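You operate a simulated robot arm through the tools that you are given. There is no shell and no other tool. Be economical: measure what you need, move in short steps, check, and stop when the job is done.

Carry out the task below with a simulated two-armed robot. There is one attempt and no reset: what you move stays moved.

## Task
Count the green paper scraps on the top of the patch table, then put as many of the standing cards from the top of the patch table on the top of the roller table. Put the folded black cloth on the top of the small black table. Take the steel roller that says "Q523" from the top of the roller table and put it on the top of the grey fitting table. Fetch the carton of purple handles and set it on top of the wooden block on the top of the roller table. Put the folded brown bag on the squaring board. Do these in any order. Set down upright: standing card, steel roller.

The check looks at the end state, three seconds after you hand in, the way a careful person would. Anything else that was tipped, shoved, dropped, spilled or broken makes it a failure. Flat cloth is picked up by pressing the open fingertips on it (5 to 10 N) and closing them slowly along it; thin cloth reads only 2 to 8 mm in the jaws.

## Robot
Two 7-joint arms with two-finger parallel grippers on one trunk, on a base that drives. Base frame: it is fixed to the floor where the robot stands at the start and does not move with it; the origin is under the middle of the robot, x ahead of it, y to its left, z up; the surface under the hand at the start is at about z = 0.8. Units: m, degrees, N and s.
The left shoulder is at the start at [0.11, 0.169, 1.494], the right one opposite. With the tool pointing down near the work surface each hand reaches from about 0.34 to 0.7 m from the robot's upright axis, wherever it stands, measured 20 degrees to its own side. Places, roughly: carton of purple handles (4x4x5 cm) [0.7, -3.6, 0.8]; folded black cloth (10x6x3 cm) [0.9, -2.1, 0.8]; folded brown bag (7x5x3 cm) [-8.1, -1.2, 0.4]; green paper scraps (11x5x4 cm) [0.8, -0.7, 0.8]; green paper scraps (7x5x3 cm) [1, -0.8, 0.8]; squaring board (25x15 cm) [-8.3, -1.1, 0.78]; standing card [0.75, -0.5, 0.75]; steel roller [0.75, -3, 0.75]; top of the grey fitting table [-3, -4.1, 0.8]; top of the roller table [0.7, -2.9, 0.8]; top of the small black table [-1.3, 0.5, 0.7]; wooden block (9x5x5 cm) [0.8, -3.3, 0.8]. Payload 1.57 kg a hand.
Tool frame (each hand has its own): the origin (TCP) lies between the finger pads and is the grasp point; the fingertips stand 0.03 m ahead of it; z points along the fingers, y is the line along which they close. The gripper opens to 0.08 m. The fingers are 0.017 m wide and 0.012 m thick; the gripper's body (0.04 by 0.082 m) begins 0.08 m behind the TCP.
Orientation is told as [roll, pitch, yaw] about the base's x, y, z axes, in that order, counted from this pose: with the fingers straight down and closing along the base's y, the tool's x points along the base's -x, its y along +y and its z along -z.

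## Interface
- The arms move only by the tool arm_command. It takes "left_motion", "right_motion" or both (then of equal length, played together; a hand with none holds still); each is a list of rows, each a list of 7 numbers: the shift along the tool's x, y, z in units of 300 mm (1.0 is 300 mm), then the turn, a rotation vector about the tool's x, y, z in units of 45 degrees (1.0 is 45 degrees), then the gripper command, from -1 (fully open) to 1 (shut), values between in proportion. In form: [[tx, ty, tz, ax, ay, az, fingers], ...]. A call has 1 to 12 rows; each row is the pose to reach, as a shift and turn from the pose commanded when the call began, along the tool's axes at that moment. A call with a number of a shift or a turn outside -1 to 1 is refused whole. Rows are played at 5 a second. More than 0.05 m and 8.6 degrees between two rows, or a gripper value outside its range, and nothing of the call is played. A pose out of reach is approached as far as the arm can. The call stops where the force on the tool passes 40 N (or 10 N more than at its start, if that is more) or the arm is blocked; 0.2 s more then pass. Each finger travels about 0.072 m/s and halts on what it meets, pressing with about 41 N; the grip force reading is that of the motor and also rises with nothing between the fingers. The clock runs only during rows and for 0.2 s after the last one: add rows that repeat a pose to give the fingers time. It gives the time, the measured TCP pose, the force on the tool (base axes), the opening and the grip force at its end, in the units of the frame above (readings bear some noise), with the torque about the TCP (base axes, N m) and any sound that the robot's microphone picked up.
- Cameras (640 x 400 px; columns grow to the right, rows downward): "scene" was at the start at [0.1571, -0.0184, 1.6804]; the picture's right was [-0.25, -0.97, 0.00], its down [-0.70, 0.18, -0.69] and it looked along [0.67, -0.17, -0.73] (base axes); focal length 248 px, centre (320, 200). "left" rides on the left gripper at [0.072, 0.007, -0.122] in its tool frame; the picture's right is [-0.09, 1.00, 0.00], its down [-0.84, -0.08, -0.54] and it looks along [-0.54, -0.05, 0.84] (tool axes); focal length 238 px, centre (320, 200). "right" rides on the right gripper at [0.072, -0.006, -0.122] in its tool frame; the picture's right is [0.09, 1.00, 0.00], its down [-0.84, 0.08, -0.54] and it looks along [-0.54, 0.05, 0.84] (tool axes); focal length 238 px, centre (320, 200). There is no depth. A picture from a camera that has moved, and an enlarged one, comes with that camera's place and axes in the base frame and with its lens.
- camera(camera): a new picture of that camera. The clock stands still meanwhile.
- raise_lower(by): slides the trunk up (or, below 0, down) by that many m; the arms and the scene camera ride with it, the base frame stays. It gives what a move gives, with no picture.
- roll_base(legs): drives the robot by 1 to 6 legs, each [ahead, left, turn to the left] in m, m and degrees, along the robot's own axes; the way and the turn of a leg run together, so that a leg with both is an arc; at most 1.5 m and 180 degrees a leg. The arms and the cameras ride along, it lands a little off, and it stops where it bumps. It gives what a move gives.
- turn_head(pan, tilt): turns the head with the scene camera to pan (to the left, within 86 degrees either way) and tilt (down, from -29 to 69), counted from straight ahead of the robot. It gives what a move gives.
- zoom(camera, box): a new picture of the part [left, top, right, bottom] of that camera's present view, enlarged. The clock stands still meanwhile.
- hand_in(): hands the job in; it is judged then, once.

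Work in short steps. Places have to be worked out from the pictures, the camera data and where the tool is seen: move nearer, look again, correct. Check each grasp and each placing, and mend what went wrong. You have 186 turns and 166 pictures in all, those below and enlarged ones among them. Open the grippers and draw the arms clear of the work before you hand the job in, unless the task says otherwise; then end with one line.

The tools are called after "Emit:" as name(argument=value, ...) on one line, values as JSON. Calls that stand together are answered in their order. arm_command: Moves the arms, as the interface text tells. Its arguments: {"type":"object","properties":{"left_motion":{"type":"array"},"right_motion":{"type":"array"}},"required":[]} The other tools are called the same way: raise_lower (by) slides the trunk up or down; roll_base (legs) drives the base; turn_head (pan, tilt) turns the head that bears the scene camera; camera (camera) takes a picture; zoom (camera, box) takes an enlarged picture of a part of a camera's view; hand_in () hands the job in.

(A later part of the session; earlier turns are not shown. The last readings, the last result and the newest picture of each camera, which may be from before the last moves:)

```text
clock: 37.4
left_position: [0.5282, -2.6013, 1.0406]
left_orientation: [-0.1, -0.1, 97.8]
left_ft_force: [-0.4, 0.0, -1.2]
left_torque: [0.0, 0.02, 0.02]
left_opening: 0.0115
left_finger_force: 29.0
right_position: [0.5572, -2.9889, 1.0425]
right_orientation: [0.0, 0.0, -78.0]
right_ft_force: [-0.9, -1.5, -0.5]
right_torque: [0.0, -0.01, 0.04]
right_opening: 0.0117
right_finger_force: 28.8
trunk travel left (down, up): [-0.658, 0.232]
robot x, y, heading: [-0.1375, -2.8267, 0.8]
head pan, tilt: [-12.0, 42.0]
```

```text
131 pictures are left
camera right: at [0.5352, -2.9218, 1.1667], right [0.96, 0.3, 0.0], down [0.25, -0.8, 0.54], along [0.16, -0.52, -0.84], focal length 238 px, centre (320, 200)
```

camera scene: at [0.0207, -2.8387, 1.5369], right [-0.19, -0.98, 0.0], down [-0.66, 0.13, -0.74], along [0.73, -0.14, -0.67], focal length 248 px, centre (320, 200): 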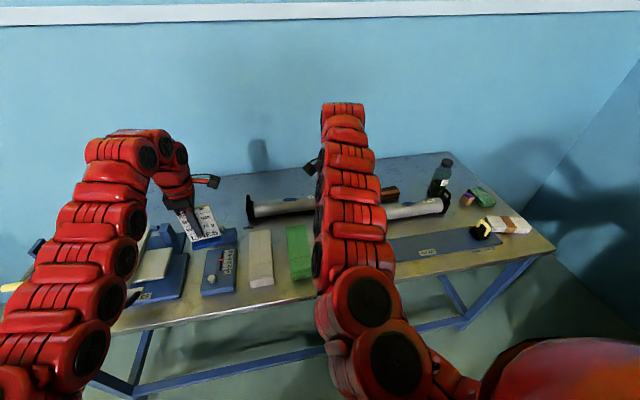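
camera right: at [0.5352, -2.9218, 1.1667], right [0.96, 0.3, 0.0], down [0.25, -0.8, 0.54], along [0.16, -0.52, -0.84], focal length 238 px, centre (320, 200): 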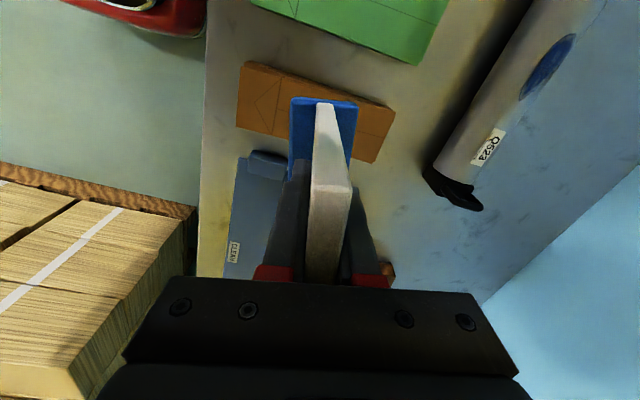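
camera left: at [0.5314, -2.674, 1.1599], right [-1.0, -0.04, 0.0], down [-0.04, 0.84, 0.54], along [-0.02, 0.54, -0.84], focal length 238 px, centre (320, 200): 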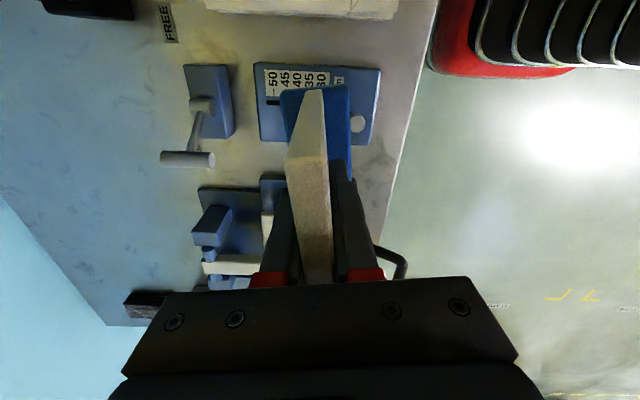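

Found Q523 (near roller). I need free spots for the cards: zoom the scene view and look around panned left.

Emit:
zoom(camera="scene", box=[180, 140, 560, 320])

Emit:
turn_head(pan=15, tilt=45)

Emit:
camera(camera="scene")

```text
1.68 times, centred on (370, 230) of scene
camera zoom: at [0.0207, -2.8387, 1.5369], right [-0.19, -0.98, 0.0], down [-0.66, 0.13, -0.74], along [0.73, -0.14, -0.67], focal length 417 px, centre (236, 150)
```

zoom: 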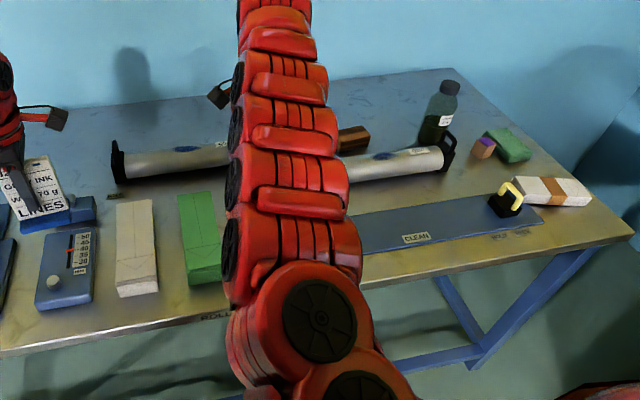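

```text
clock: 38.3
left_position: [0.5283, -2.6008, 1.0392]
left_orientation: [-0.1, -0.1, 97.8]
left_ft_force: [0.8, -0.6, -0.2]
left_torque: [0.0, -0.01, 0.0]
left_opening: 0.0117
left_finger_force: 28.9
right_position: [0.5571, -2.9898, 1.0428]
right_orientation: [0.0, 0.1, -78.1]
right_ft_force: [-0.2, -0.3, -1.1]
right_torque: [-0.02, 0.02, -0.01]
right_opening: 0.0115
right_finger_force: 28.5
trunk travel left (down, up): [-0.658, 0.232]
robot x, y, heading: [-0.1406, -2.8245, 0.8]
head pan, tilt: [15.0, 45.0]
```

```text
129 pictures are left
camera scene: at [0.0169, -2.8006, 1.5325], right [0.28, -0.96, 0.0], down [-0.68, -0.19, -0.71], along [0.68, 0.19, -0.71], focal length 248 px, centre (320, 200)
```

scene: 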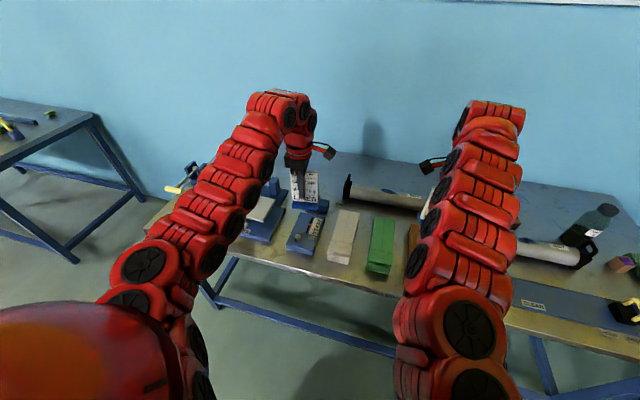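

Best free area is the bare back part around (0.87, -2.5), between the T-stand and the can. I'll lower the trunk more (hands kept high) for reach and drive nearer.

Emit:
roll_base(legs=[[0, 0.1, -0.9]])

Emit:
arm_command(right_motion=[[0, 0, -0.13, 0, 0, 0, 1], [0, 0, -0.26, 0, 0, 0, 1], [0, 0, -0.4, 0, 0, 0, 1]], left_motion=[[0, 0, -0.13, 0, 0, 0, 1], [0, 0, -0.26, 0, 0, 0, 1], [0, 0, -0.4, 0, 0, 0, 1]])

Emit:
raise_lower(by=-0.12)

Emit:
roll_base(legs=[[0.19, 0, 0]])

Emit:
camera(camera="left")

Emit:
camera(camera="scene")

```text
clock: 39.5
left_position: [0.5311, -2.5137, 1.0392]
left_orientation: [-0.1, -0.1, 96.7]
left_ft_force: [-0.8, 0.6, -1.0]
left_torque: [-0.03, -0.03, -0.01]
left_opening: 0.0116
left_finger_force: 28.9
right_position: [0.5524, -2.9034, 1.0421]
right_orientation: [-0.1, 0.1, -79.0]
right_ft_force: [0.6, 0.3, -1.2]
right_torque: [0.01, -0.01, 0.03]
right_opening: 0.0114
right_finger_force: 28.9
trunk travel left (down, up): [-0.658, 0.232]
robot x, y, heading: [-0.1413, -2.7276, -0.0]
head pan, tilt: [15.0, 45.0]
```

```text
clock: 40.3
left_position: [0.5525, -2.5112, 1.111]
left_orientation: [0.0, 0.0, 96.8]
left_ft_force: [0.3, -0.2, -1.2]
left_torque: [-0.02, 0.04, -0.04]
left_opening: 0.0117
left_finger_force: 29.3
left hand out of reach, approached as far as the arm can: row 2, 3
right_position: [0.5635, -2.9009, 1.1161]
right_orientation: [-0.1, 0.1, -79.0]
right_ft_force: [0.9, -0.3, -1.5]
right_torque: [0.02, 0.02, 0.0]
right_opening: 0.0117
right_finger_force: 29.1
right hand out of reach, approached as far as the arm can: row 2, 3
trunk travel left (down, up): [-0.658, 0.232]
robot x, y, heading: [-0.1436, -2.725, 0.0]
head pan, tilt: [15.0, 45.0]
```

```text
clock: 41.8
left_position: [0.5523, -2.512, 0.9914]
left_orientation: [-0.2, -0.2, 96.7]
left_ft_force: [0.0, 0.5, -0.9]
left_torque: [0.0, -0.02, 0.02]
left_opening: 0.0115
left_finger_force: 29.1
right_position: [0.5629, -2.9007, 0.9955]
right_orientation: [0.1, 0.1, -79.2]
right_ft_force: [0.1, 0.6, -0.7]
right_torque: [-0.01, -0.01, -0.02]
right_opening: 0.012
right_finger_force: 28.7
trunk travel left (down, up): [-0.538, 0.352]
robot x, y, heading: [-0.138, -2.7245, -0.1]
head pan, tilt: [15.0, 45.0]
```

```text
clock: 43.4
left_position: [0.7465, -2.5144, 0.9906]
left_orientation: [-0.1, -0.1, 96.6]
left_ft_force: [0.7, -0.1, -2.0]
left_torque: [-0.02, 0.02, -0.01]
left_opening: 0.0119
left_finger_force: 28.8
right_position: [0.7558, -2.9034, 0.9963]
right_orientation: [-0.1, 0.0, -79.2]
right_ft_force: [0.9, 0.7, -0.3]
right_torque: [-0.01, 0.01, 0.0]
right_opening: 0.0111
right_finger_force: 28.6
trunk travel left (down, up): [-0.538, 0.352]
robot x, y, heading: [0.0538, -2.7254, -0.3]
head pan, tilt: [15.0, 45.0]
```

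```text
128 pictures are left
camera left: at [0.748, -2.587, 1.1116], right [-1.0, -0.02, 0.0], down [-0.02, 0.84, 0.54], along [-0.01, 0.54, -0.84], focal length 238 px, centre (320, 200)
```

left: 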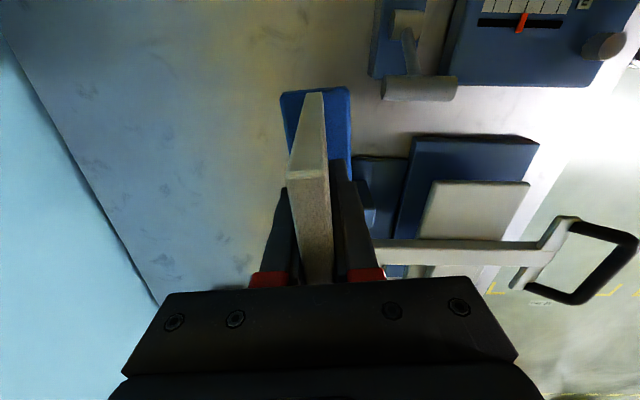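

```text
127 pictures are left
camera scene: at [0.2112, -2.7052, 1.4124], right [0.26, -0.97, 0.0], down [-0.68, -0.18, -0.71], along [0.68, 0.18, -0.71], focal length 248 px, centre (320, 200)
```

scene: 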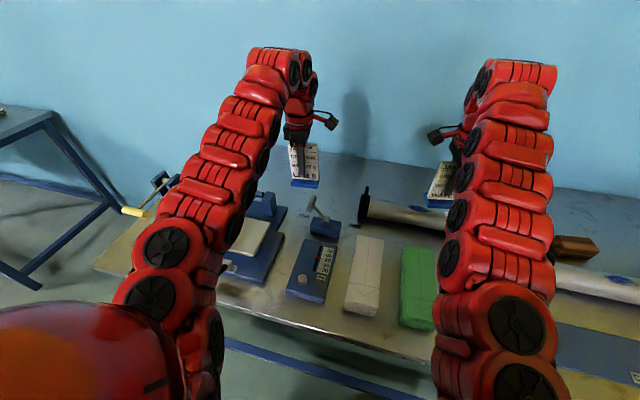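

The bare zone is clear. Move the left card over (0.81,-2.47) and descend to ~1 cm above the expected contact height.

Emit:
arm_command(left_motion=[[-0.04, -0.076, 0, 0, 0, 0, 1], [-0.08, -0.153, 0, 0, 0, 0, 1], [-0.12, -0.229, 0, 0, 0, 0, 1], [-0.12, -0.229, 0.12, 0, 0, 0, 1], [-0.12, -0.229, 0.24, 0, 0, 0, 1], [-0.12, -0.229, 0.35, 0, 0, 0, 1]])

Emit:
camera(camera="scene")

Emit:
camera(camera="left")

```text
clock: 44.8
left_position: [0.7704, -2.4983, 0.8818]
left_orientation: [-0.1, 0.0, 96.5]
left_ft_force: [-1.2, -0.5, -1.4]
left_torque: [-0.01, 0.0, -0.01]
left_opening: 0.0119
left_finger_force: 28.7
left hand out of reach, approached as far as the arm can: row 1, 2, 3, 4, 5, 6
right_position: [0.7549, -2.9018, 0.9961]
right_orientation: [0.0, -0.1, -79.2]
right_ft_force: [-0.6, -0.4, -0.1]
right_torque: [-0.04, -0.01, 0.01]
right_opening: 0.0116
right_finger_force: 28.7
trunk travel left (down, up): [-0.538, 0.352]
robot x, y, heading: [0.0519, -2.7285, -0.2]
head pan, tilt: [15.0, 45.0]
```

```text
126 pictures are left
camera scene: at [0.2105, -2.7032, 1.4123], right [0.26, -0.97, 0.0], down [-0.68, -0.18, -0.71], along [0.68, 0.18, -0.71], focal length 248 px, centre (320, 200)
```

scene: 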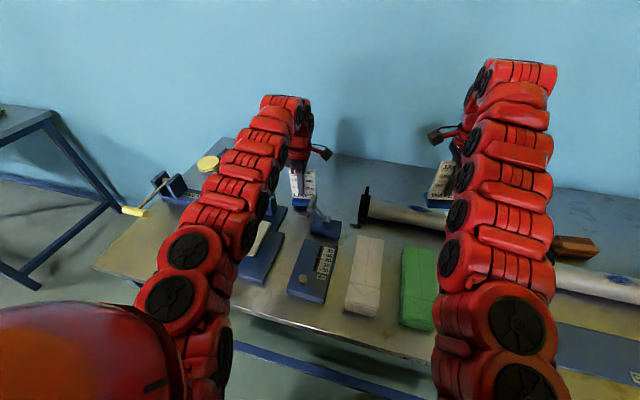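

```text
125 pictures are left
camera left: at [0.7727, -2.5698, 1.0034], right [-1.0, -0.02, 0.0], down [-0.02, 0.84, 0.54], along [-0.01, 0.54, -0.84], focal length 238 px, centre (320, 200)
```

left: 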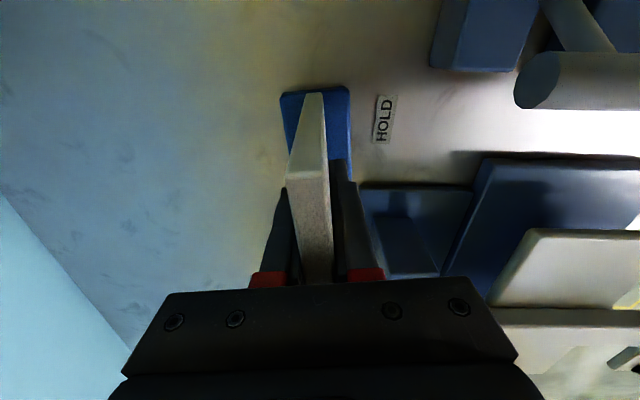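

Clear enough where it stopped. Lower slowly in 2 mm steps watching the force.

Emit:
arm_command(left_motion=[[0, 0, 0.008, 0, 0, 0, 1], [0, 0, 0.016, 0, 0, 0, 1], [0, 0, 0.024, 0, 0, 0, 1], [0, 0, 0.03, 0, 0, 0, 1]])

```text
clock: 45.8
left_position: [0.772, -2.5024, 0.8739]
left_orientation: [0.0, -0.1, 96.5]
left_ft_force: [0.3, -0.9, -0.8]
left_torque: [0.02, -0.01, 0.01]
left_opening: 0.0117
left_finger_force: 29.0
right_position: [0.7549, -2.9043, 0.9959]
right_orientation: [0.1, 0.1, -79.3]
right_ft_force: [-0.4, 0.2, -1.3]
right_torque: [-0.05, 0.0, -0.01]
right_opening: 0.0117
right_finger_force: 28.4
trunk travel left (down, up): [-0.538, 0.352]
robot x, y, heading: [0.0531, -2.7303, -0.2]
head pan, tilt: [15.0, 45.0]
```

Emit:
arm_command(left_motion=[[0, 0, 0.005, 0, 0, 0, 1], [0, 0, 0.01, 0, 0, 0, 1], [0, 0, 0.013, 0, 0, 0, 1]])

```text
clock: 46.5
left_position: [0.7719, -2.5023, 0.8703]
left_orientation: [-0.2, 0.0, 96.5]
left_ft_force: [-0.4, -0.1, 6.8]
left_torque: [0.26, 0.24, -0.01]
left_opening: 0.0116
left_finger_force: 29.5
right_position: [0.7547, -2.9036, 0.9965]
right_orientation: [0.1, 0.0, -79.3]
right_ft_force: [0.7, 0.3, -0.7]
right_torque: [0.02, -0.04, 0.02]
right_opening: 0.0114
right_finger_force: 28.9
trunk travel left (down, up): [-0.538, 0.352]
robot x, y, heading: [0.0511, -2.7268, -0.3]
head pan, tilt: [15.0, 45.0]
```

Contact at z=0.870 (7 N). Open and lift away.

Emit:
arm_command(left_motion=[[0, 0, 0, 0, 0, 0, 0.5], [0, 0, 0, 0, 0, 0, 0], [0, 0, 0, 0, 0, 0, -0.5], [0, 0, 0, 0, 0, 0, -1], [0, 0, 0, 0, 0, 0, -1], [0, 0, -0.12, 0, 0, 0, -1], [0, 0, -0.24, 0, 0, 0, -1], [0, 0, -0.36, 0, 0, 0, -1], [0, 0, -0.48, 0, 0, 0, -1]])

Emit:
camera(camera="left")

```text
clock: 48.5
left_position: [0.7622, -2.4968, 0.9819]
left_orientation: [0.0, -0.1, 96.6]
left_ft_force: [-0.1, -0.4, 0.1]
left_torque: [-0.04, 0.01, 0.01]
left_opening: 0.0798
left_finger_force: 0.2
left hand out of reach, approached as far as the arm can: row 8, 9
right_position: [0.7555, -2.9037, 0.9953]
right_orientation: [0.0, 0.1, -79.3]
right_ft_force: [0.4, -0.1, -1.0]
right_torque: [0.01, -0.02, 0.01]
right_opening: 0.0115
right_finger_force: 28.3
trunk travel left (down, up): [-0.538, 0.352]
robot x, y, heading: [0.0552, -2.7265, -0.4]
head pan, tilt: [15.0, 45.0]
```

```text
124 pictures are left
camera left: at [0.7643, -2.5699, 1.1029], right [-1.0, -0.02, 0.0], down [-0.02, 0.84, 0.54], along [-0.01, 0.54, -0.84], focal length 238 px, centre (320, 200)
```

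left: 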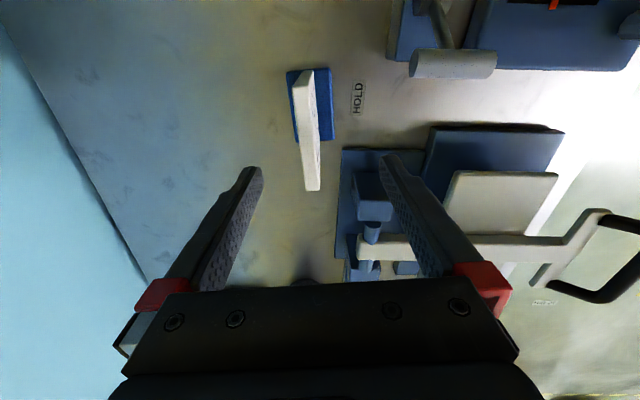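

Card J207 stands. To bring the right card over without hitting the roller's handle (~0.90 high), raise the trunk 0.1, shift left 0.29, then look.

Emit:
raise_lower(by=0.11)

Emit:
roll_base(legs=[[0, 0.29, 0]])

Emit:
camera(camera="scene")

Emit:
camera(camera="right")

Emit:
camera(camera="left")

```text
clock: 50.0
left_position: [0.7628, -2.4969, 1.0914]
left_orientation: [-0.2, -0.1, 96.6]
left_ft_force: [0.6, 0.7, 0.6]
left_torque: [0.01, 0.0, -0.02]
left_opening: 0.0801
left_finger_force: 0.1
right_position: [0.756, -2.9036, 1.1055]
right_orientation: [-0.1, 0.0, -79.3]
right_ft_force: [0.9, 0.1, -0.9]
right_torque: [-0.02, 0.03, -0.05]
right_opening: 0.0115
right_finger_force: 29.7
trunk travel left (down, up): [-0.648, 0.242]
robot x, y, heading: [0.0495, -2.7283, -0.3]
head pan, tilt: [15.0, 45.0]
```

```text
clock: 52.0
left_position: [0.7611, -2.2078, 1.0922]
left_orientation: [-0.1, -0.1, 96.7]
left_ft_force: [-0.3, -0.5, 0.0]
left_torque: [0.01, 0.0, 0.03]
left_opening: 0.0798
left_finger_force: 0.0
right_position: [0.756, -2.6127, 1.1066]
right_orientation: [-0.1, -0.1, -79.1]
right_ft_force: [-0.8, -0.5, -0.7]
right_torque: [0.02, 0.0, 0.03]
right_opening: 0.0117
right_finger_force: 28.8
trunk travel left (down, up): [-0.648, 0.242]
robot x, y, heading: [0.054, -2.4369, -0.2]
head pan, tilt: [15.0, 45.0]
```

```text
123 pictures are left
camera scene: at [0.2106, -2.4165, 1.5225], right [0.26, -0.97, 0.0], down [-0.68, -0.18, -0.71], along [0.68, 0.18, -0.71], focal length 248 px, centre (320, 200)
```

scene: 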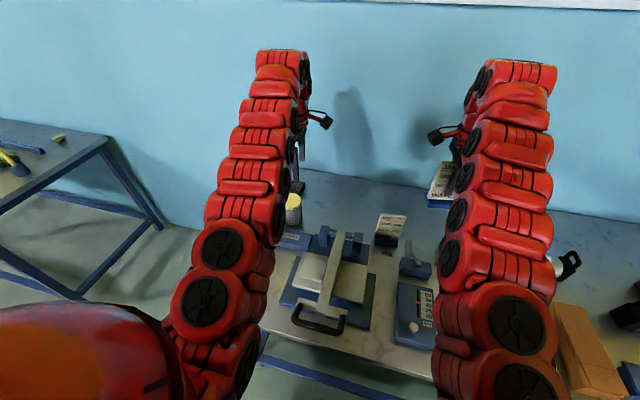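

```text
122 pictures are left
camera right: at [0.7357, -2.5445, 1.2298], right [0.96, 0.28, 0.0], down [0.23, -0.81, 0.54], along [0.15, -0.52, -0.84], focal length 238 px, centre (320, 200)
```

right: 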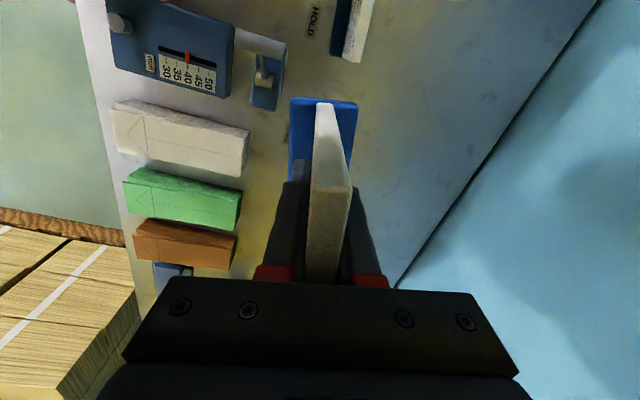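

```text
121 pictures are left
camera left: at [0.7641, -2.28, 1.2133], right [-1.0, -0.03, 0.0], down [-0.02, 0.84, 0.54], along [-0.01, 0.54, -0.84], focal length 238 px, centre (320, 200)
```

left: 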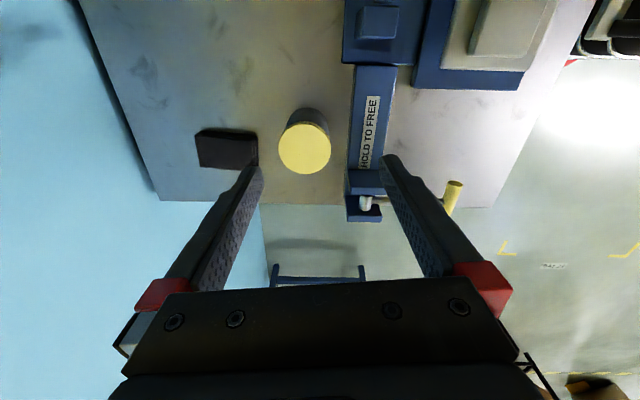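

Spot right of T-stand at x≈0.79 is free. Lower trunk 0.1, then shift the right card out to x≈0.785 and lower it to just above the table.

Emit:
raise_lower(by=-0.1)

Emit:
arm_command(right_motion=[[-0.01, 0.05, 0.1, 0, 0, 0, 1], [-0.02, 0.1, 0.2, 0, 0, 0, 1], [-0.02, 0.1, 0.3, 0, 0, 0, 1], [-0.02, 0.1, 0.42, 0, 0, 0, 1]])

Emit:
camera(camera="right")

Emit:
camera(camera="scene")

```text
clock: 53.3
left_position: [0.762, -2.2077, 0.9915]
left_orientation: [0.0, -0.1, 96.7]
left_ft_force: [0.0, -0.5, 0.8]
left_torque: [0.01, 0.02, 0.01]
left_opening: 0.0801
left_finger_force: 0.1
right_position: [0.7564, -2.6127, 1.0061]
right_orientation: [0.0, 0.0, -79.1]
right_ft_force: [0.4, 0.6, -0.8]
right_torque: [0.03, -0.01, -0.02]
right_opening: 0.0116
right_finger_force: 28.7
trunk travel left (down, up): [-0.548, 0.342]
robot x, y, heading: [0.054, -2.439, -0.1]
head pan, tilt: [15.0, 45.0]
```

```text
clock: 54.3
left_position: [0.7625, -2.2076, 0.9927]
left_orientation: [-0.1, -0.1, 96.7]
left_ft_force: [0.3, 0.2, 0.1]
left_torque: [0.05, 0.0, 0.01]
left_opening: 0.0801
left_finger_force: 0.1
right_position: [0.782, -2.6133, 0.8906]
right_orientation: [0.1, 0.0, -79.1]
right_ft_force: [0.4, 0.8, -1.0]
right_torque: [-0.01, -0.02, 0.01]
right_opening: 0.0114
right_finger_force: 29.0
right hand out of reach, approached as far as the arm can: row 1, 2, 3, 4
trunk travel left (down, up): [-0.548, 0.342]
robot x, y, heading: [0.0513, -2.4365, 0.2]
head pan, tilt: [15.0, 45.0]
```

```text
120 pictures are left
camera right: at [0.762, -2.5449, 1.0147], right [0.96, 0.28, 0.0], down [0.23, -0.81, 0.54], along [0.15, -0.52, -0.84], focal length 238 px, centre (320, 200)
```

right: 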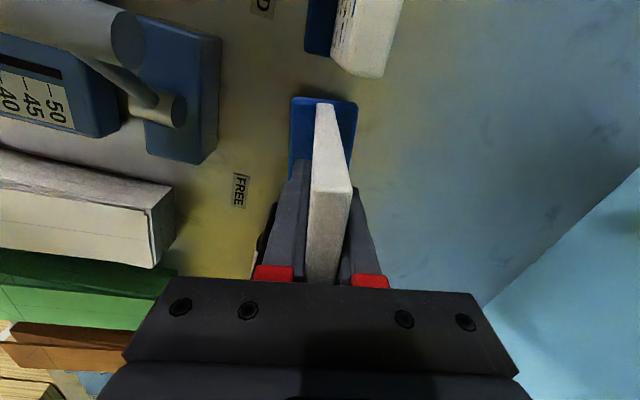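

```text
119 pictures are left
camera scene: at [0.2116, -2.4177, 1.4224], right [0.26, -0.97, 0.0], down [-0.68, -0.18, -0.71], along [0.68, 0.18, -0.71], focal length 248 px, centre (320, 200)
```

scene: 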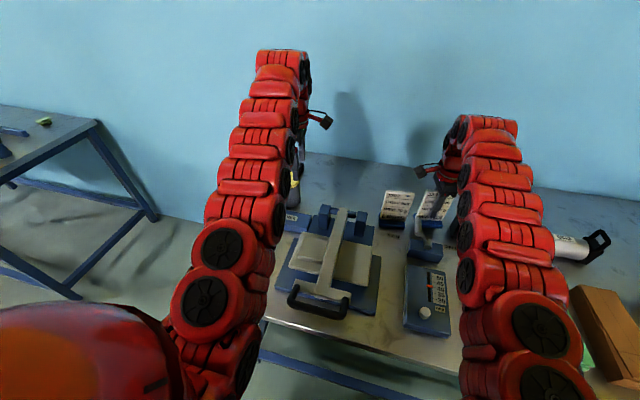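

Keep a bit more distance from the roller's handle: shift 1 cm in +y and lower toward contact.

Emit:
arm_command(right_motion=[[0.035, 0, 0, 0, 0, 0, 1], [0.035, 0, 0.02, 0, 0, 0, 1], [0.035, 0, 0.04, 0, 0, 0, 1], [0.035, 0, 0.05, 0, 0, 0, 1], [0.035, 0, 0.058, 0, 0, 0, 1], [0.035, 0, 0.065, 0, 0, 0, 1]])

Emit:
camera(camera="right")

```text
clock: 55.7
left_position: [0.7623, -2.2065, 0.9925]
left_orientation: [-0.1, -0.1, 96.7]
left_ft_force: [0.2, 0.0, -0.4]
left_torque: [0.0, -0.03, 0.0]
left_opening: 0.08
left_finger_force: 0.1
right_position: [0.7796, -2.6022, 0.8724]
right_orientation: [0.2, -0.2, -79.1]
right_ft_force: [0.0, 0.6, -0.7]
right_torque: [0.02, -0.01, 0.03]
right_opening: 0.0114
right_finger_force: 28.9
trunk travel left (down, up): [-0.548, 0.342]
robot x, y, heading: [0.0562, -2.4385, 0.1]
head pan, tilt: [15.0, 45.0]
```

```text
118 pictures are left
camera right: at [0.7597, -2.5339, 0.996], right [0.96, 0.28, 0.0], down [0.23, -0.81, 0.54], along [0.15, -0.52, -0.84], focal length 238 px, centre (320, 200)
```

right: 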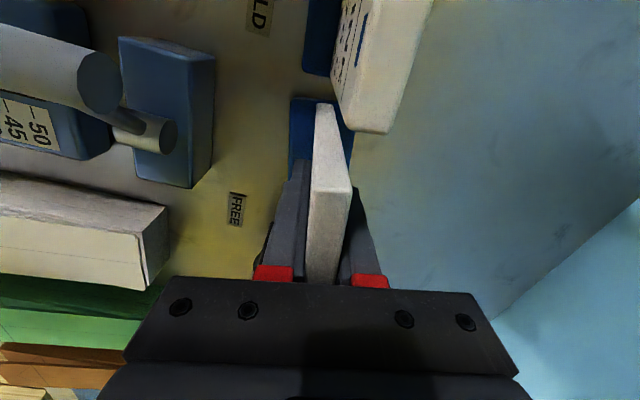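

Emit:
arm_command(right_motion=[[0, 0, 0.004, 0, 0, 0, 1], [0, 0, 0.008, 0, 0, 0, 1]])

```text
clock: 56.3
left_position: [0.7623, -2.2071, 0.9928]
left_orientation: [-0.1, 0.0, 96.7]
left_ft_force: [0.4, 0.4, -0.4]
left_torque: [0.01, -0.01, 0.01]
left_opening: 0.0799
left_finger_force: 0.0
right_position: [0.7787, -2.6019, 0.8707]
right_orientation: [0.1, 0.0, -79.3]
right_ft_force: [0.6, -0.9, -0.5]
right_torque: [0.02, 0.0, -0.01]
right_opening: 0.0119
right_finger_force: 29.1
trunk travel left (down, up): [-0.548, 0.342]
robot x, y, heading: [0.0513, -2.4415, -0.1]
head pan, tilt: [15.0, 45.0]
```

Emit:
arm_command(right_motion=[[0, 0, 0.004, 0, 0, 0, 1], [0, 0, 0.008, 0, 0, 0, 1]])

```text
clock: 56.9
left_position: [0.761, -2.207, 0.9941]
left_orientation: [-0.2, -0.1, 96.8]
left_ft_force: [-0.3, 0.0, -0.6]
left_torque: [0.0, 0.01, 0.0]
left_opening: 0.0802
left_finger_force: 0.0
right_position: [0.779, -2.6025, 0.869]
right_orientation: [0.4, 0.0, -79.2]
right_ft_force: [1.5, -3.0, 17.6]
right_torque: [0.15, 0.45, 0.05]
right_opening: 0.0116
right_finger_force: 29.0
trunk travel left (down, up): [-0.548, 0.342]
robot x, y, heading: [0.0525, -2.4357, 0.3]
head pan, tilt: [15.0, 45.0]
```

Contact (17 N). Ease off slightly, release and lift.

Emit:
arm_command(right_motion=[[0, 0, -0.002, 0, 0, 0, 1], [0, 0, -0.002, 0, 0, 0, 0.5], [0, 0, -0.002, 0, 0, 0, 0], [0, 0, -0.002, 0, 0, 0, -0.5], [0, 0, -0.002, 0, 0, 0, -1], [0, 0, -0.002, 0, 0, 0, -1], [0, 0, -0.12, 0, 0, 0, -1], [0, 0, -0.24, 0, 0, 0, -1], [0, 0, -0.36, 0, 0, 0, -1]])

Emit:
raise_lower(by=0.1)

Emit:
camera(camera="right")

Emit:
camera(camera="left")

```text
clock: 58.9
left_position: [0.7624, -2.2061, 0.992]
left_orientation: [-0.1, 0.1, 96.7]
left_ft_force: [-0.1, 0.3, -0.5]
left_torque: [-0.03, 0.0, -0.02]
left_opening: 0.08
left_finger_force: 0.2
right_position: [0.766, -2.5905, 0.9692]
right_orientation: [0.1, 0.0, -79.2]
right_ft_force: [0.4, 0.5, -0.5]
right_torque: [0.03, -0.01, 0.01]
right_opening: 0.08
right_finger_force: 0.0
right hand out of reach, approached as far as the arm can: row 8, 9
trunk travel left (down, up): [-0.548, 0.342]
robot x, y, heading: [0.0542, -2.4412, -0.2]
head pan, tilt: [15.0, 45.0]
```

```text
clock: 60.2
left_position: [0.7628, -2.2067, 1.0914]
left_orientation: [-0.2, -0.3, 96.7]
left_ft_force: [0.1, -0.5, -0.2]
left_torque: [0.0, -0.07, -0.02]
left_opening: 0.0797
left_finger_force: 0.1
right_position: [0.7659, -2.5909, 1.0676]
right_orientation: [0.1, -0.1, -79.1]
right_ft_force: [0.8, -0.3, 0.5]
right_torque: [0.01, 0.02, -0.03]
right_opening: 0.0801
right_finger_force: 0.0
trunk travel left (down, up): [-0.648, 0.242]
robot x, y, heading: [0.0519, -2.4403, -0.1]
head pan, tilt: [15.0, 45.0]
```

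```text
117 pictures are left
camera right: at [0.7457, -2.5229, 1.1919], right [0.96, 0.28, 0.0], down [0.23, -0.81, 0.54], along [0.15, -0.52, -0.84], focal length 238 px, centre (320, 200)
```

right: 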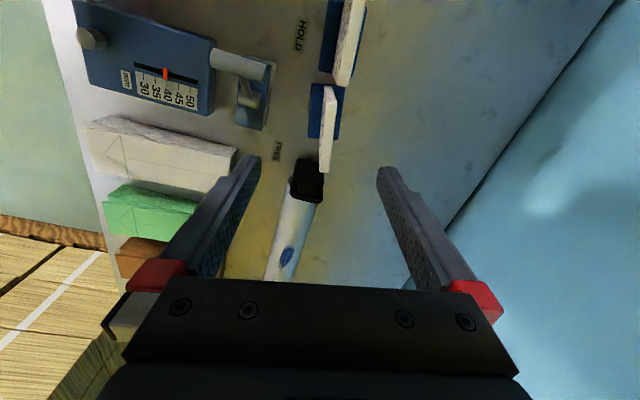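

```text
116 pictures are left
camera left: at [0.7644, -2.28, 1.213], right [-1.0, -0.03, 0.0], down [-0.02, 0.84, 0.54], along [-0.01, 0.54, -0.84], focal length 238 px, centre (320, 200)
```

left: 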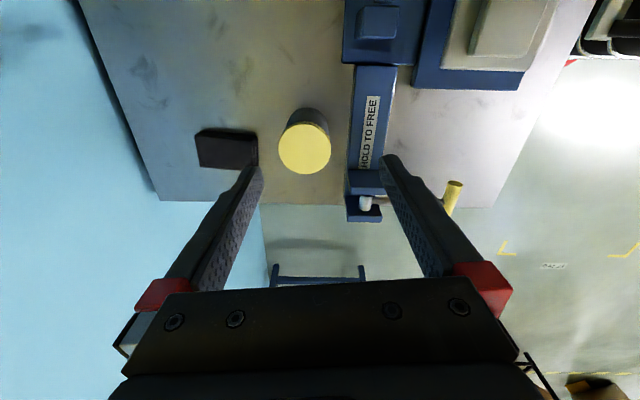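

Both cards stand well. Next the carton: back off slightly and drive right, keeping hands above the ~0.97 m bottle.

Emit:
roll_base(legs=[[-0.2, 0, 0], [0, -0.95, 0]])

Emit:
turn_head(pan=-15, tilt=42)

Emit:
camera(camera="scene")

Emit:
camera(camera="right")

```text
clock: 66.4
left_position: [0.5643, -3.1607, 1.0929]
left_orientation: [-0.2, -0.1, 96.4]
left_ft_force: [-0.4, -0.4, -0.9]
left_torque: [-0.02, 0.01, 0.01]
left_opening: 0.0801
left_finger_force: 0.1
right_position: [0.5651, -3.5431, 1.069]
right_orientation: [0.1, 0.0, -79.4]
right_ft_force: [0.4, 0.0, 0.4]
right_torque: [0.02, 0.04, -0.04]
right_opening: 0.0799
right_finger_force: 0.0
trunk travel left (down, up): [-0.648, 0.242]
robot x, y, heading: [-0.1477, -3.3849, -0.4]
head pan, tilt: [15.0, 45.0]
```

```text
clock: 67.3
left_position: [0.5644, -3.1605, 1.0925]
left_orientation: [-0.1, -0.1, 96.5]
left_ft_force: [0.1, 0.3, -0.3]
left_torque: [-0.04, -0.02, -0.02]
left_opening: 0.0801
left_finger_force: 0.2
right_position: [0.5665, -3.5443, 1.069]
right_orientation: [0.1, 0.0, -79.5]
right_ft_force: [-0.1, -0.3, 0.0]
right_torque: [0.0, -0.02, 0.01]
right_opening: 0.0801
right_finger_force: 0.1
trunk travel left (down, up): [-0.648, 0.242]
robot x, y, heading: [-0.1472, -3.3898, -0.1]
head pan, tilt: [-15.0, 42.0]
```

```text
115 pictures are left
camera scene: at [0.0132, -3.4094, 1.5269], right [-0.26, -0.96, 0.0], down [-0.65, 0.18, -0.74], along [0.72, -0.2, -0.67], focal length 248 px, centre (320, 200)
```

scene: 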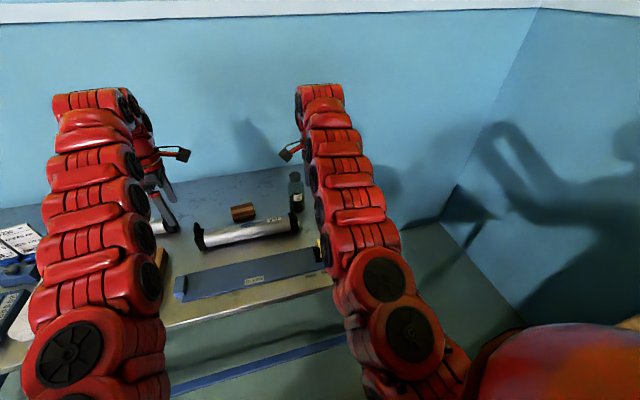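

```text
114 pictures are left
camera right: at [0.5456, -3.476, 1.1922], right [0.96, 0.27, 0.0], down [0.23, -0.81, 0.54], along [0.15, -0.52, -0.84], focal length 238 px, centre (320, 200)
```

right: 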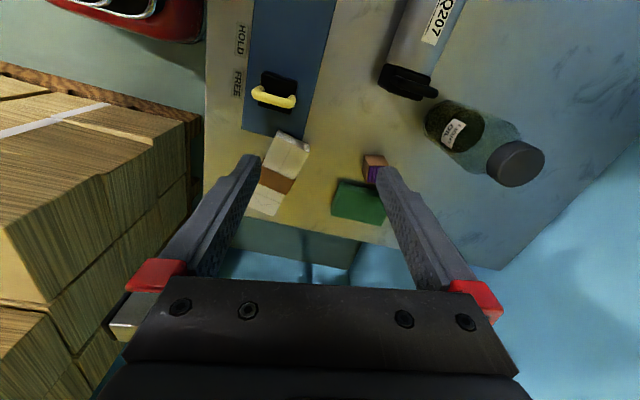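

Emit:
zoom(camera="right", box=[220, 80, 560, 280])

Emit:
zoom(camera="scene", box=[170, 150, 350, 310])

```text
1.88 times, centred on (390, 180) of right
camera zoom: at [0.5456, -3.476, 1.1922], right [0.96, 0.27, 0.0], down [0.23, -0.81, 0.54], along [0.15, -0.52, -0.84], focal length 449 px, centre (188, 238)
```

zoom: 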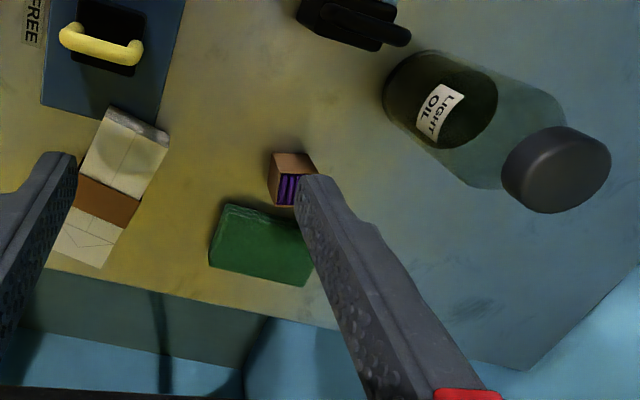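

```text
2.50 times, centred on (260, 230) of scene
camera zoom: at [0.0132, -3.4094, 1.5269], right [-0.26, -0.96, 0.0], down [-0.65, 0.18, -0.74], along [0.72, -0.2, -0.67], focal length 619 px, centre (470, 125)
```

zoom: 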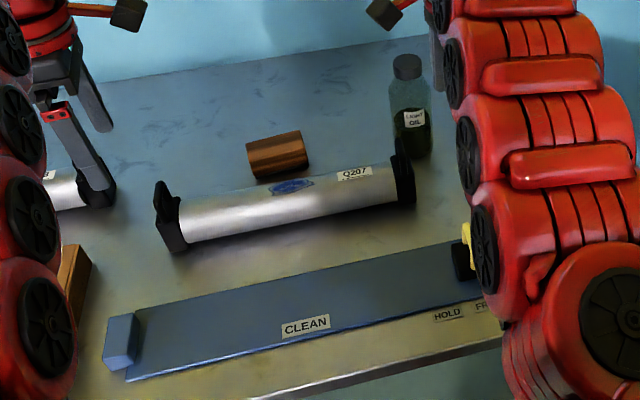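

Carton ≈ (0.693,-3.627), edges aligned with the current gripper yaw; wooden block ≈ (0.80,-3.30). Drive forward, then centre the right hand over the carton and look.

Emit:
roll_base(legs=[[0.17, 0, 0]])

Emit:
arm_command(right_motion=[[-0.07, -0.06, 0.03, 0, 0, 0, -1], [-0.14, -0.12, 0.06, 0, 0, 0, -1], [-0.21, -0.18, 0.1, 0, 0, 0, -1]])

Emit:
camera(camera="right")

```text
clock: 68.8
left_position: [0.7325, -3.1597, 1.0933]
left_orientation: [-0.1, -0.2, 96.6]
left_ft_force: [0.2, 0.0, -1.4]
left_torque: [0.02, -0.02, 0.01]
left_opening: 0.08
left_finger_force: 0.1
right_position: [0.7355, -3.5441, 1.0684]
right_orientation: [0.1, 0.1, -79.2]
right_ft_force: [0.2, 0.6, -0.6]
right_torque: [-0.01, 0.01, 0.01]
right_opening: 0.0799
right_finger_force: 0.1
trunk travel left (down, up): [-0.648, 0.242]
robot x, y, heading: [0.0241, -3.3882, -0.4]
head pan, tilt: [-15.0, 42.0]
```

```text
clock: 69.6
left_position: [0.7335, -3.1596, 1.0928]
left_orientation: [-0.1, -0.1, 96.6]
left_ft_force: [-0.4, 1.3, -0.3]
left_torque: [0.0, 0.0, -0.01]
left_opening: 0.0798
left_finger_force: 0.0
right_position: [0.6949, -3.6143, 1.0385]
right_orientation: [0.1, 0.1, -79.3]
right_ft_force: [0.2, 0.1, -0.4]
right_torque: [0.02, 0.0, 0.02]
right_opening: 0.08
right_finger_force: 0.0
trunk travel left (down, up): [-0.648, 0.242]
robot x, y, heading: [0.0197, -3.3891, -0.3]
head pan, tilt: [-15.0, 42.0]
```

```text
111 pictures are left
camera right: at [0.675, -3.5466, 1.1629], right [0.96, 0.28, 0.0], down [0.23, -0.81, 0.54], along [0.15, -0.52, -0.84], focal length 238 px, centre (320, 200)
```

right: 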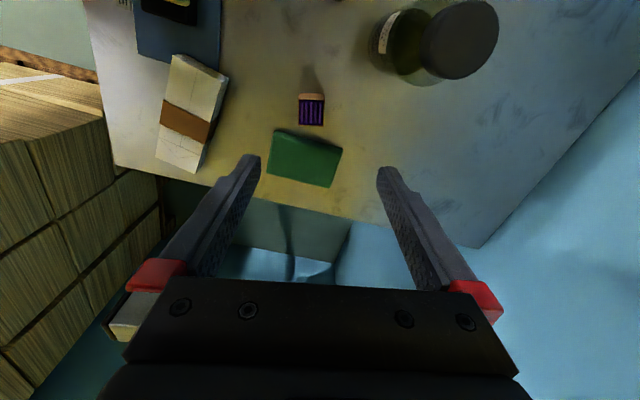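

Emit:
arm_command(right_motion=[[-0.008, -0.015, 0.14, 0, 0, 0, -1], [-0.015, -0.03, 0.28, 0, 0, 0, -1], [-0.015, -0.03, 0.42, 0, 0, 0, -1], [-0.015, -0.03, 0.55, 0, 0, 0, -1]])

Emit:
camera(camera="right")

```text
clock: 70.6
left_position: [0.7323, -3.1591, 1.0934]
left_orientation: [-0.2, -0.1, 96.7]
left_ft_force: [0.1, 0.9, 0.9]
left_torque: [0.01, 0.01, -0.02]
left_opening: 0.0799
left_finger_force: 0.0
right_position: [0.6899, -3.6209, 0.8723]
right_orientation: [0.1, 0.0, -79.1]
right_ft_force: [0.3, -0.1, -0.7]
right_torque: [0.01, 0.03, 0.01]
right_opening: 0.0803
right_finger_force: 0.0
trunk travel left (down, up): [-0.648, 0.242]
robot x, y, heading: [0.0249, -3.3887, -0.1]
head pan, tilt: [-15.0, 42.0]
```

```text
110 pictures are left
camera right: at [0.669, -3.5539, 0.9961], right [0.96, 0.28, 0.0], down [0.23, -0.81, 0.54], along [0.15, -0.52, -0.84], focal length 238 px, centre (320, 200)
```

right: 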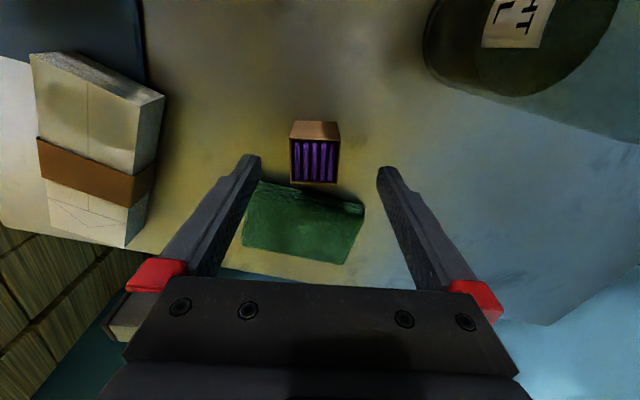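

Emit:
arm_command(right_motion=[[-0.008, -0.013, 0.05, 0, 0, 0, -1], [-0.012, -0.013, 0.1, 0, 0, 0, -1], [-0.012, -0.013, 0.15, 0, 0, 0, -1], [-0.012, -0.013, 0.187, 0, 0, 0, -1]])

Emit:
camera(camera="right")

```text
clock: 71.5
left_position: [0.7307, -3.1602, 1.0927]
left_orientation: [0.0, 0.0, 96.5]
left_ft_force: [0.0, 0.5, -0.4]
left_torque: [0.03, 0.05, 0.01]
left_opening: 0.08
left_finger_force: 0.1
right_position: [0.6845, -3.6264, 0.8305]
right_orientation: [0.2, 0.0, -79.3]
right_ft_force: [-12.7, 2.7, 24.8]
right_torque: [-0.02, 1.54, 0.01]
right_opening: 0.08
right_finger_force: 0.0
trunk travel left (down, up): [-0.648, 0.242]
robot x, y, heading: [0.0194, -3.3903, -0.3]
head pan, tilt: [-15.0, 42.0]
stopped in row 4 (right hand): the force on the tool passed its limit at 43 N (the readings are from after the stop); the commanded pose is now the measured one
```

```text
109 pictures are left
camera right: at [0.6633, -3.5575, 0.9539], right [0.96, 0.28, 0.0], down [0.23, -0.81, 0.54], along [0.15, -0.52, -0.84], focal length 238 px, centre (320, 200)
```

right: 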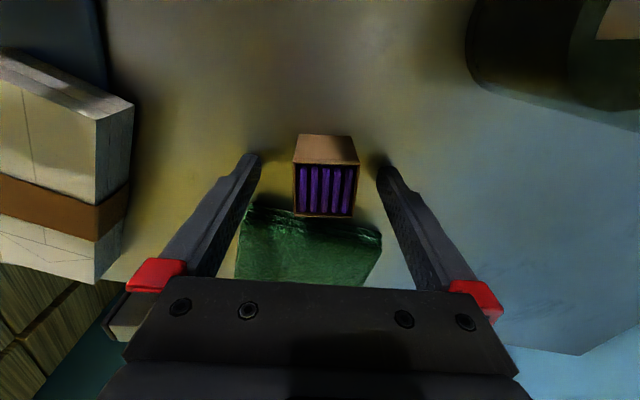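

Fingertips touched the table at tip z≈0.80 (so the tabletop is 0.80). Raise 5 mm, nudge 7 mm toward the carton's centre, and close.

Emit:
arm_command(right_motion=[[0, 0, -0.018, 0, 0, 0, -1], [0.024, 0, -0.018, 0, 0, 0, -1], [0.024, 0, -0.018, 0, 0, 0, -0.5], [0.024, 0, -0.018, 0, 0, 0, 0], [0.024, 0, -0.018, 0, 0, 0, 0.3], [0.024, 0, -0.018, 0, 0, 0, 0.3], [0.024, 0, -0.018, 0, 0, 0, 0.3]])

Emit:
camera(camera="right")

```text
clock: 73.1
left_position: [0.7326, -3.1603, 1.0915]
left_orientation: [0.0, -0.1, 96.5]
left_ft_force: [0.4, 0.7, 0.0]
left_torque: [0.02, 0.02, -0.01]
left_opening: 0.0797
left_finger_force: 0.0
right_position: [0.684, -3.6206, 0.8339]
right_orientation: [0.4, -0.1, -79.3]
right_ft_force: [0.4, -0.1, -0.9]
right_torque: [0.02, -0.03, -0.02]
right_opening: 0.0336
right_finger_force: 41.2
trunk travel left (down, up): [-0.648, 0.242]
robot x, y, heading: [0.0223, -3.3898, 0.0]
head pan, tilt: [-15.0, 42.0]
```

```text
108 pictures are left
camera right: at [0.6635, -3.5507, 0.9572], right [0.96, 0.28, 0.0], down [0.23, -0.81, 0.54], along [0.15, -0.52, -0.84], focal length 238 px, centre (320, 200)
```

right: 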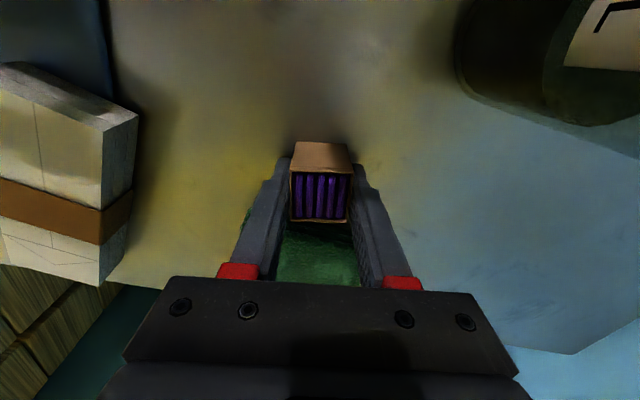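

Carton gripped. Lift to z≈1.03 and shift the base left so the right hand comes above the wooden block.

Emit:
arm_command(right_motion=[[0, 0, -0.1, 0, 0, 0, 0.25], [0, 0, -0.22, 0, 0, 0, 0.25], [0, 0, -0.34, 0, 0, 0, 0.25], [0, 0, -0.46, 0, 0, 0, 0.25], [0, 0, -0.58, 0, 0, 0, 0.25], [0, 0, -0.7, 0, 0, 0, 0.25]])

Emit:
roll_base(legs=[[0, 0.3, 0]])

Emit:
camera(camera="right")

Emit:
camera(camera="scene")

```text
clock: 74.5
left_position: [0.7329, -3.1594, 1.0925]
left_orientation: [-0.1, -0.2, 96.6]
left_ft_force: [-0.2, -0.9, 0.7]
left_torque: [-0.03, 0.0, 0.03]
left_opening: 0.08
left_finger_force: 0.1
right_position: [0.6822, -3.6175, 1.0461]
right_orientation: [0.3, 0.0, -79.2]
right_ft_force: [0.7, 0.3, -1.2]
right_torque: [-0.01, -0.02, -0.03]
right_opening: 0.0333
right_finger_force: 40.9
trunk travel left (down, up): [-0.648, 0.242]
robot x, y, heading: [0.0252, -3.3882, -0.2]
head pan, tilt: [-15.0, 42.0]
```

```text
clock: 76.5
left_position: [0.7334, -2.8579, 1.0916]
left_orientation: [0.0, -0.1, 96.6]
left_ft_force: [0.2, 0.3, 0.0]
left_torque: [-0.03, -0.02, 0.02]
left_opening: 0.08
left_finger_force: 0.0
right_position: [0.6849, -3.3161, 1.0439]
right_orientation: [0.1, 0.0, -79.0]
right_ft_force: [-0.1, 0.1, -0.1]
right_torque: [0.0, 0.01, 0.02]
right_opening: 0.0332
right_finger_force: 40.6
trunk travel left (down, up): [-0.648, 0.242]
robot x, y, heading: [0.025, -3.0908, 0.1]
head pan, tilt: [-15.0, 42.0]
```

```text
107 pictures are left
camera right: at [0.6628, -3.2479, 1.1681], right [0.96, 0.28, 0.0], down [0.23, -0.81, 0.54], along [0.15, -0.52, -0.84], focal length 238 px, centre (320, 200)
```

right: 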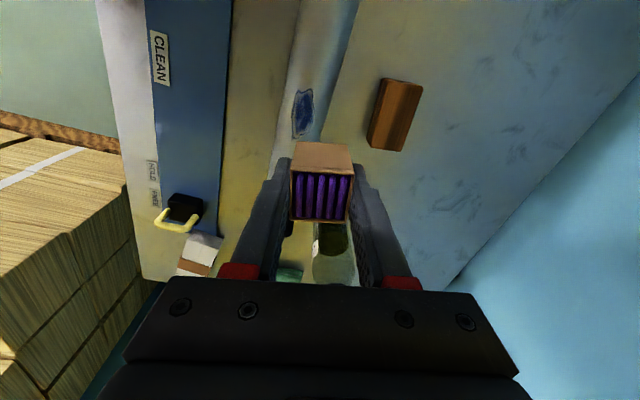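

```text
106 pictures are left
camera scene: at [0.1835, -3.1097, 1.5269], right [-0.26, -0.97, 0.0], down [-0.65, 0.17, -0.74], along [0.72, -0.19, -0.67], focal length 248 px, centre (320, 200)
```

scene: 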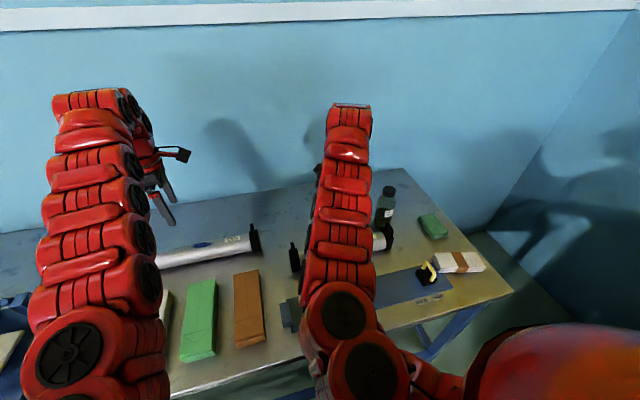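

Emit:
zoom(camera="right", box=[340, 60, 460, 180])

```text
3.33 times, centred on (400, 120) of right
camera zoom: at [0.6628, -3.2479, 1.1681], right [0.96, 0.28, 0.0], down [0.23, -0.81, 0.54], along [0.15, -0.52, -0.84], focal length 794 px, centre (53, 467)
```

zoom: 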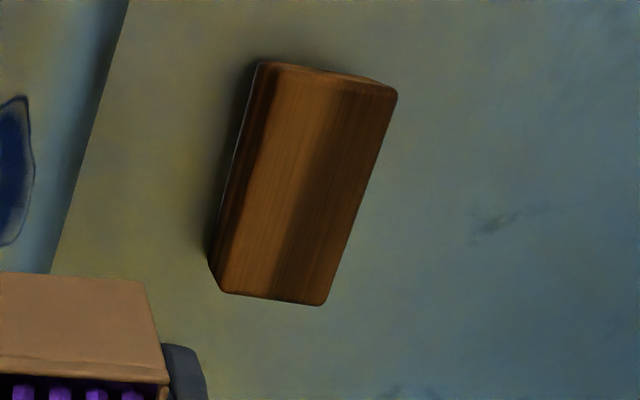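

Block top centre ≈ (0.778,-3.294), long axis nearly aligned with the tool. Drive 5 cm forward and move over the block.

Emit:
roll_base(legs=[[0.05, 0, 0]])

Emit:
arm_command(right_motion=[[0.02, 0.075, 0.05, 0, 0, 0, 0.25], [0.045, 0.147, 0.12, 0, 0, 0, 0.25], [0.045, 0.147, 0.24, 0, 0, 0, 0.25]])

Emit:
camera(camera="right")

```text
clock: 77.5
left_position: [0.7799, -2.8578, 1.0933]
left_orientation: [-0.1, -0.2, 96.9]
left_ft_force: [0.4, 0.0, -0.4]
left_torque: [0.01, -0.02, 0.0]
left_opening: 0.08
left_finger_force: 0.1
right_position: [0.7308, -3.3159, 1.0439]
right_orientation: [0.2, -0.2, -79.0]
right_ft_force: [0.1, 0.0, -0.6]
right_torque: [-0.01, -0.01, -0.02]
right_opening: 0.0328
right_finger_force: 41.1
trunk travel left (down, up): [-0.648, 0.242]
robot x, y, heading: [0.0695, -3.0899, 0.1]
head pan, tilt: [-15.0, 42.0]
```

```text
clock: 78.2
left_position: [0.7809, -2.8578, 1.0932]
left_orientation: [0.0, 0.0, 96.7]
left_ft_force: [-0.6, -0.1, 0.0]
left_torque: [0.0, -0.01, 0.0]
left_opening: 0.0798
left_finger_force: 0.1
right_position: [0.7723, -3.294, 0.9705]
right_orientation: [0.2, 0.0, -79.1]
right_ft_force: [0.4, 0.5, -1.1]
right_torque: [-0.02, 0.0, -0.01]
right_opening: 0.033
right_finger_force: 41.4
trunk travel left (down, up): [-0.648, 0.242]
robot x, y, heading: [0.0697, -3.0886, -0.1]
head pan, tilt: [-15.0, 42.0]
```

```text
104 pictures are left
camera right: at [0.752, -3.2252, 1.0954], right [0.96, 0.28, 0.0], down [0.23, -0.81, 0.54], along [0.15, -0.52, -0.84], focal length 238 px, centre (320, 200)
```

right: 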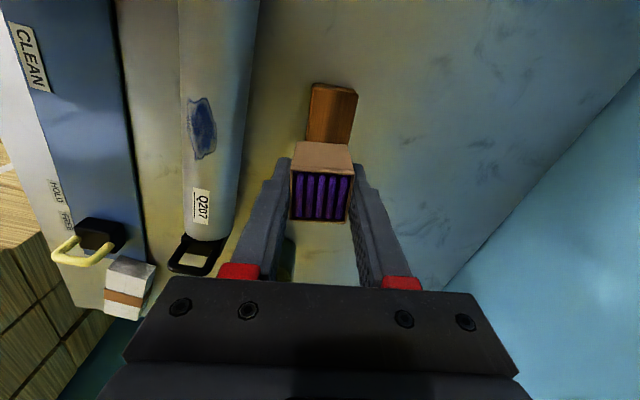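

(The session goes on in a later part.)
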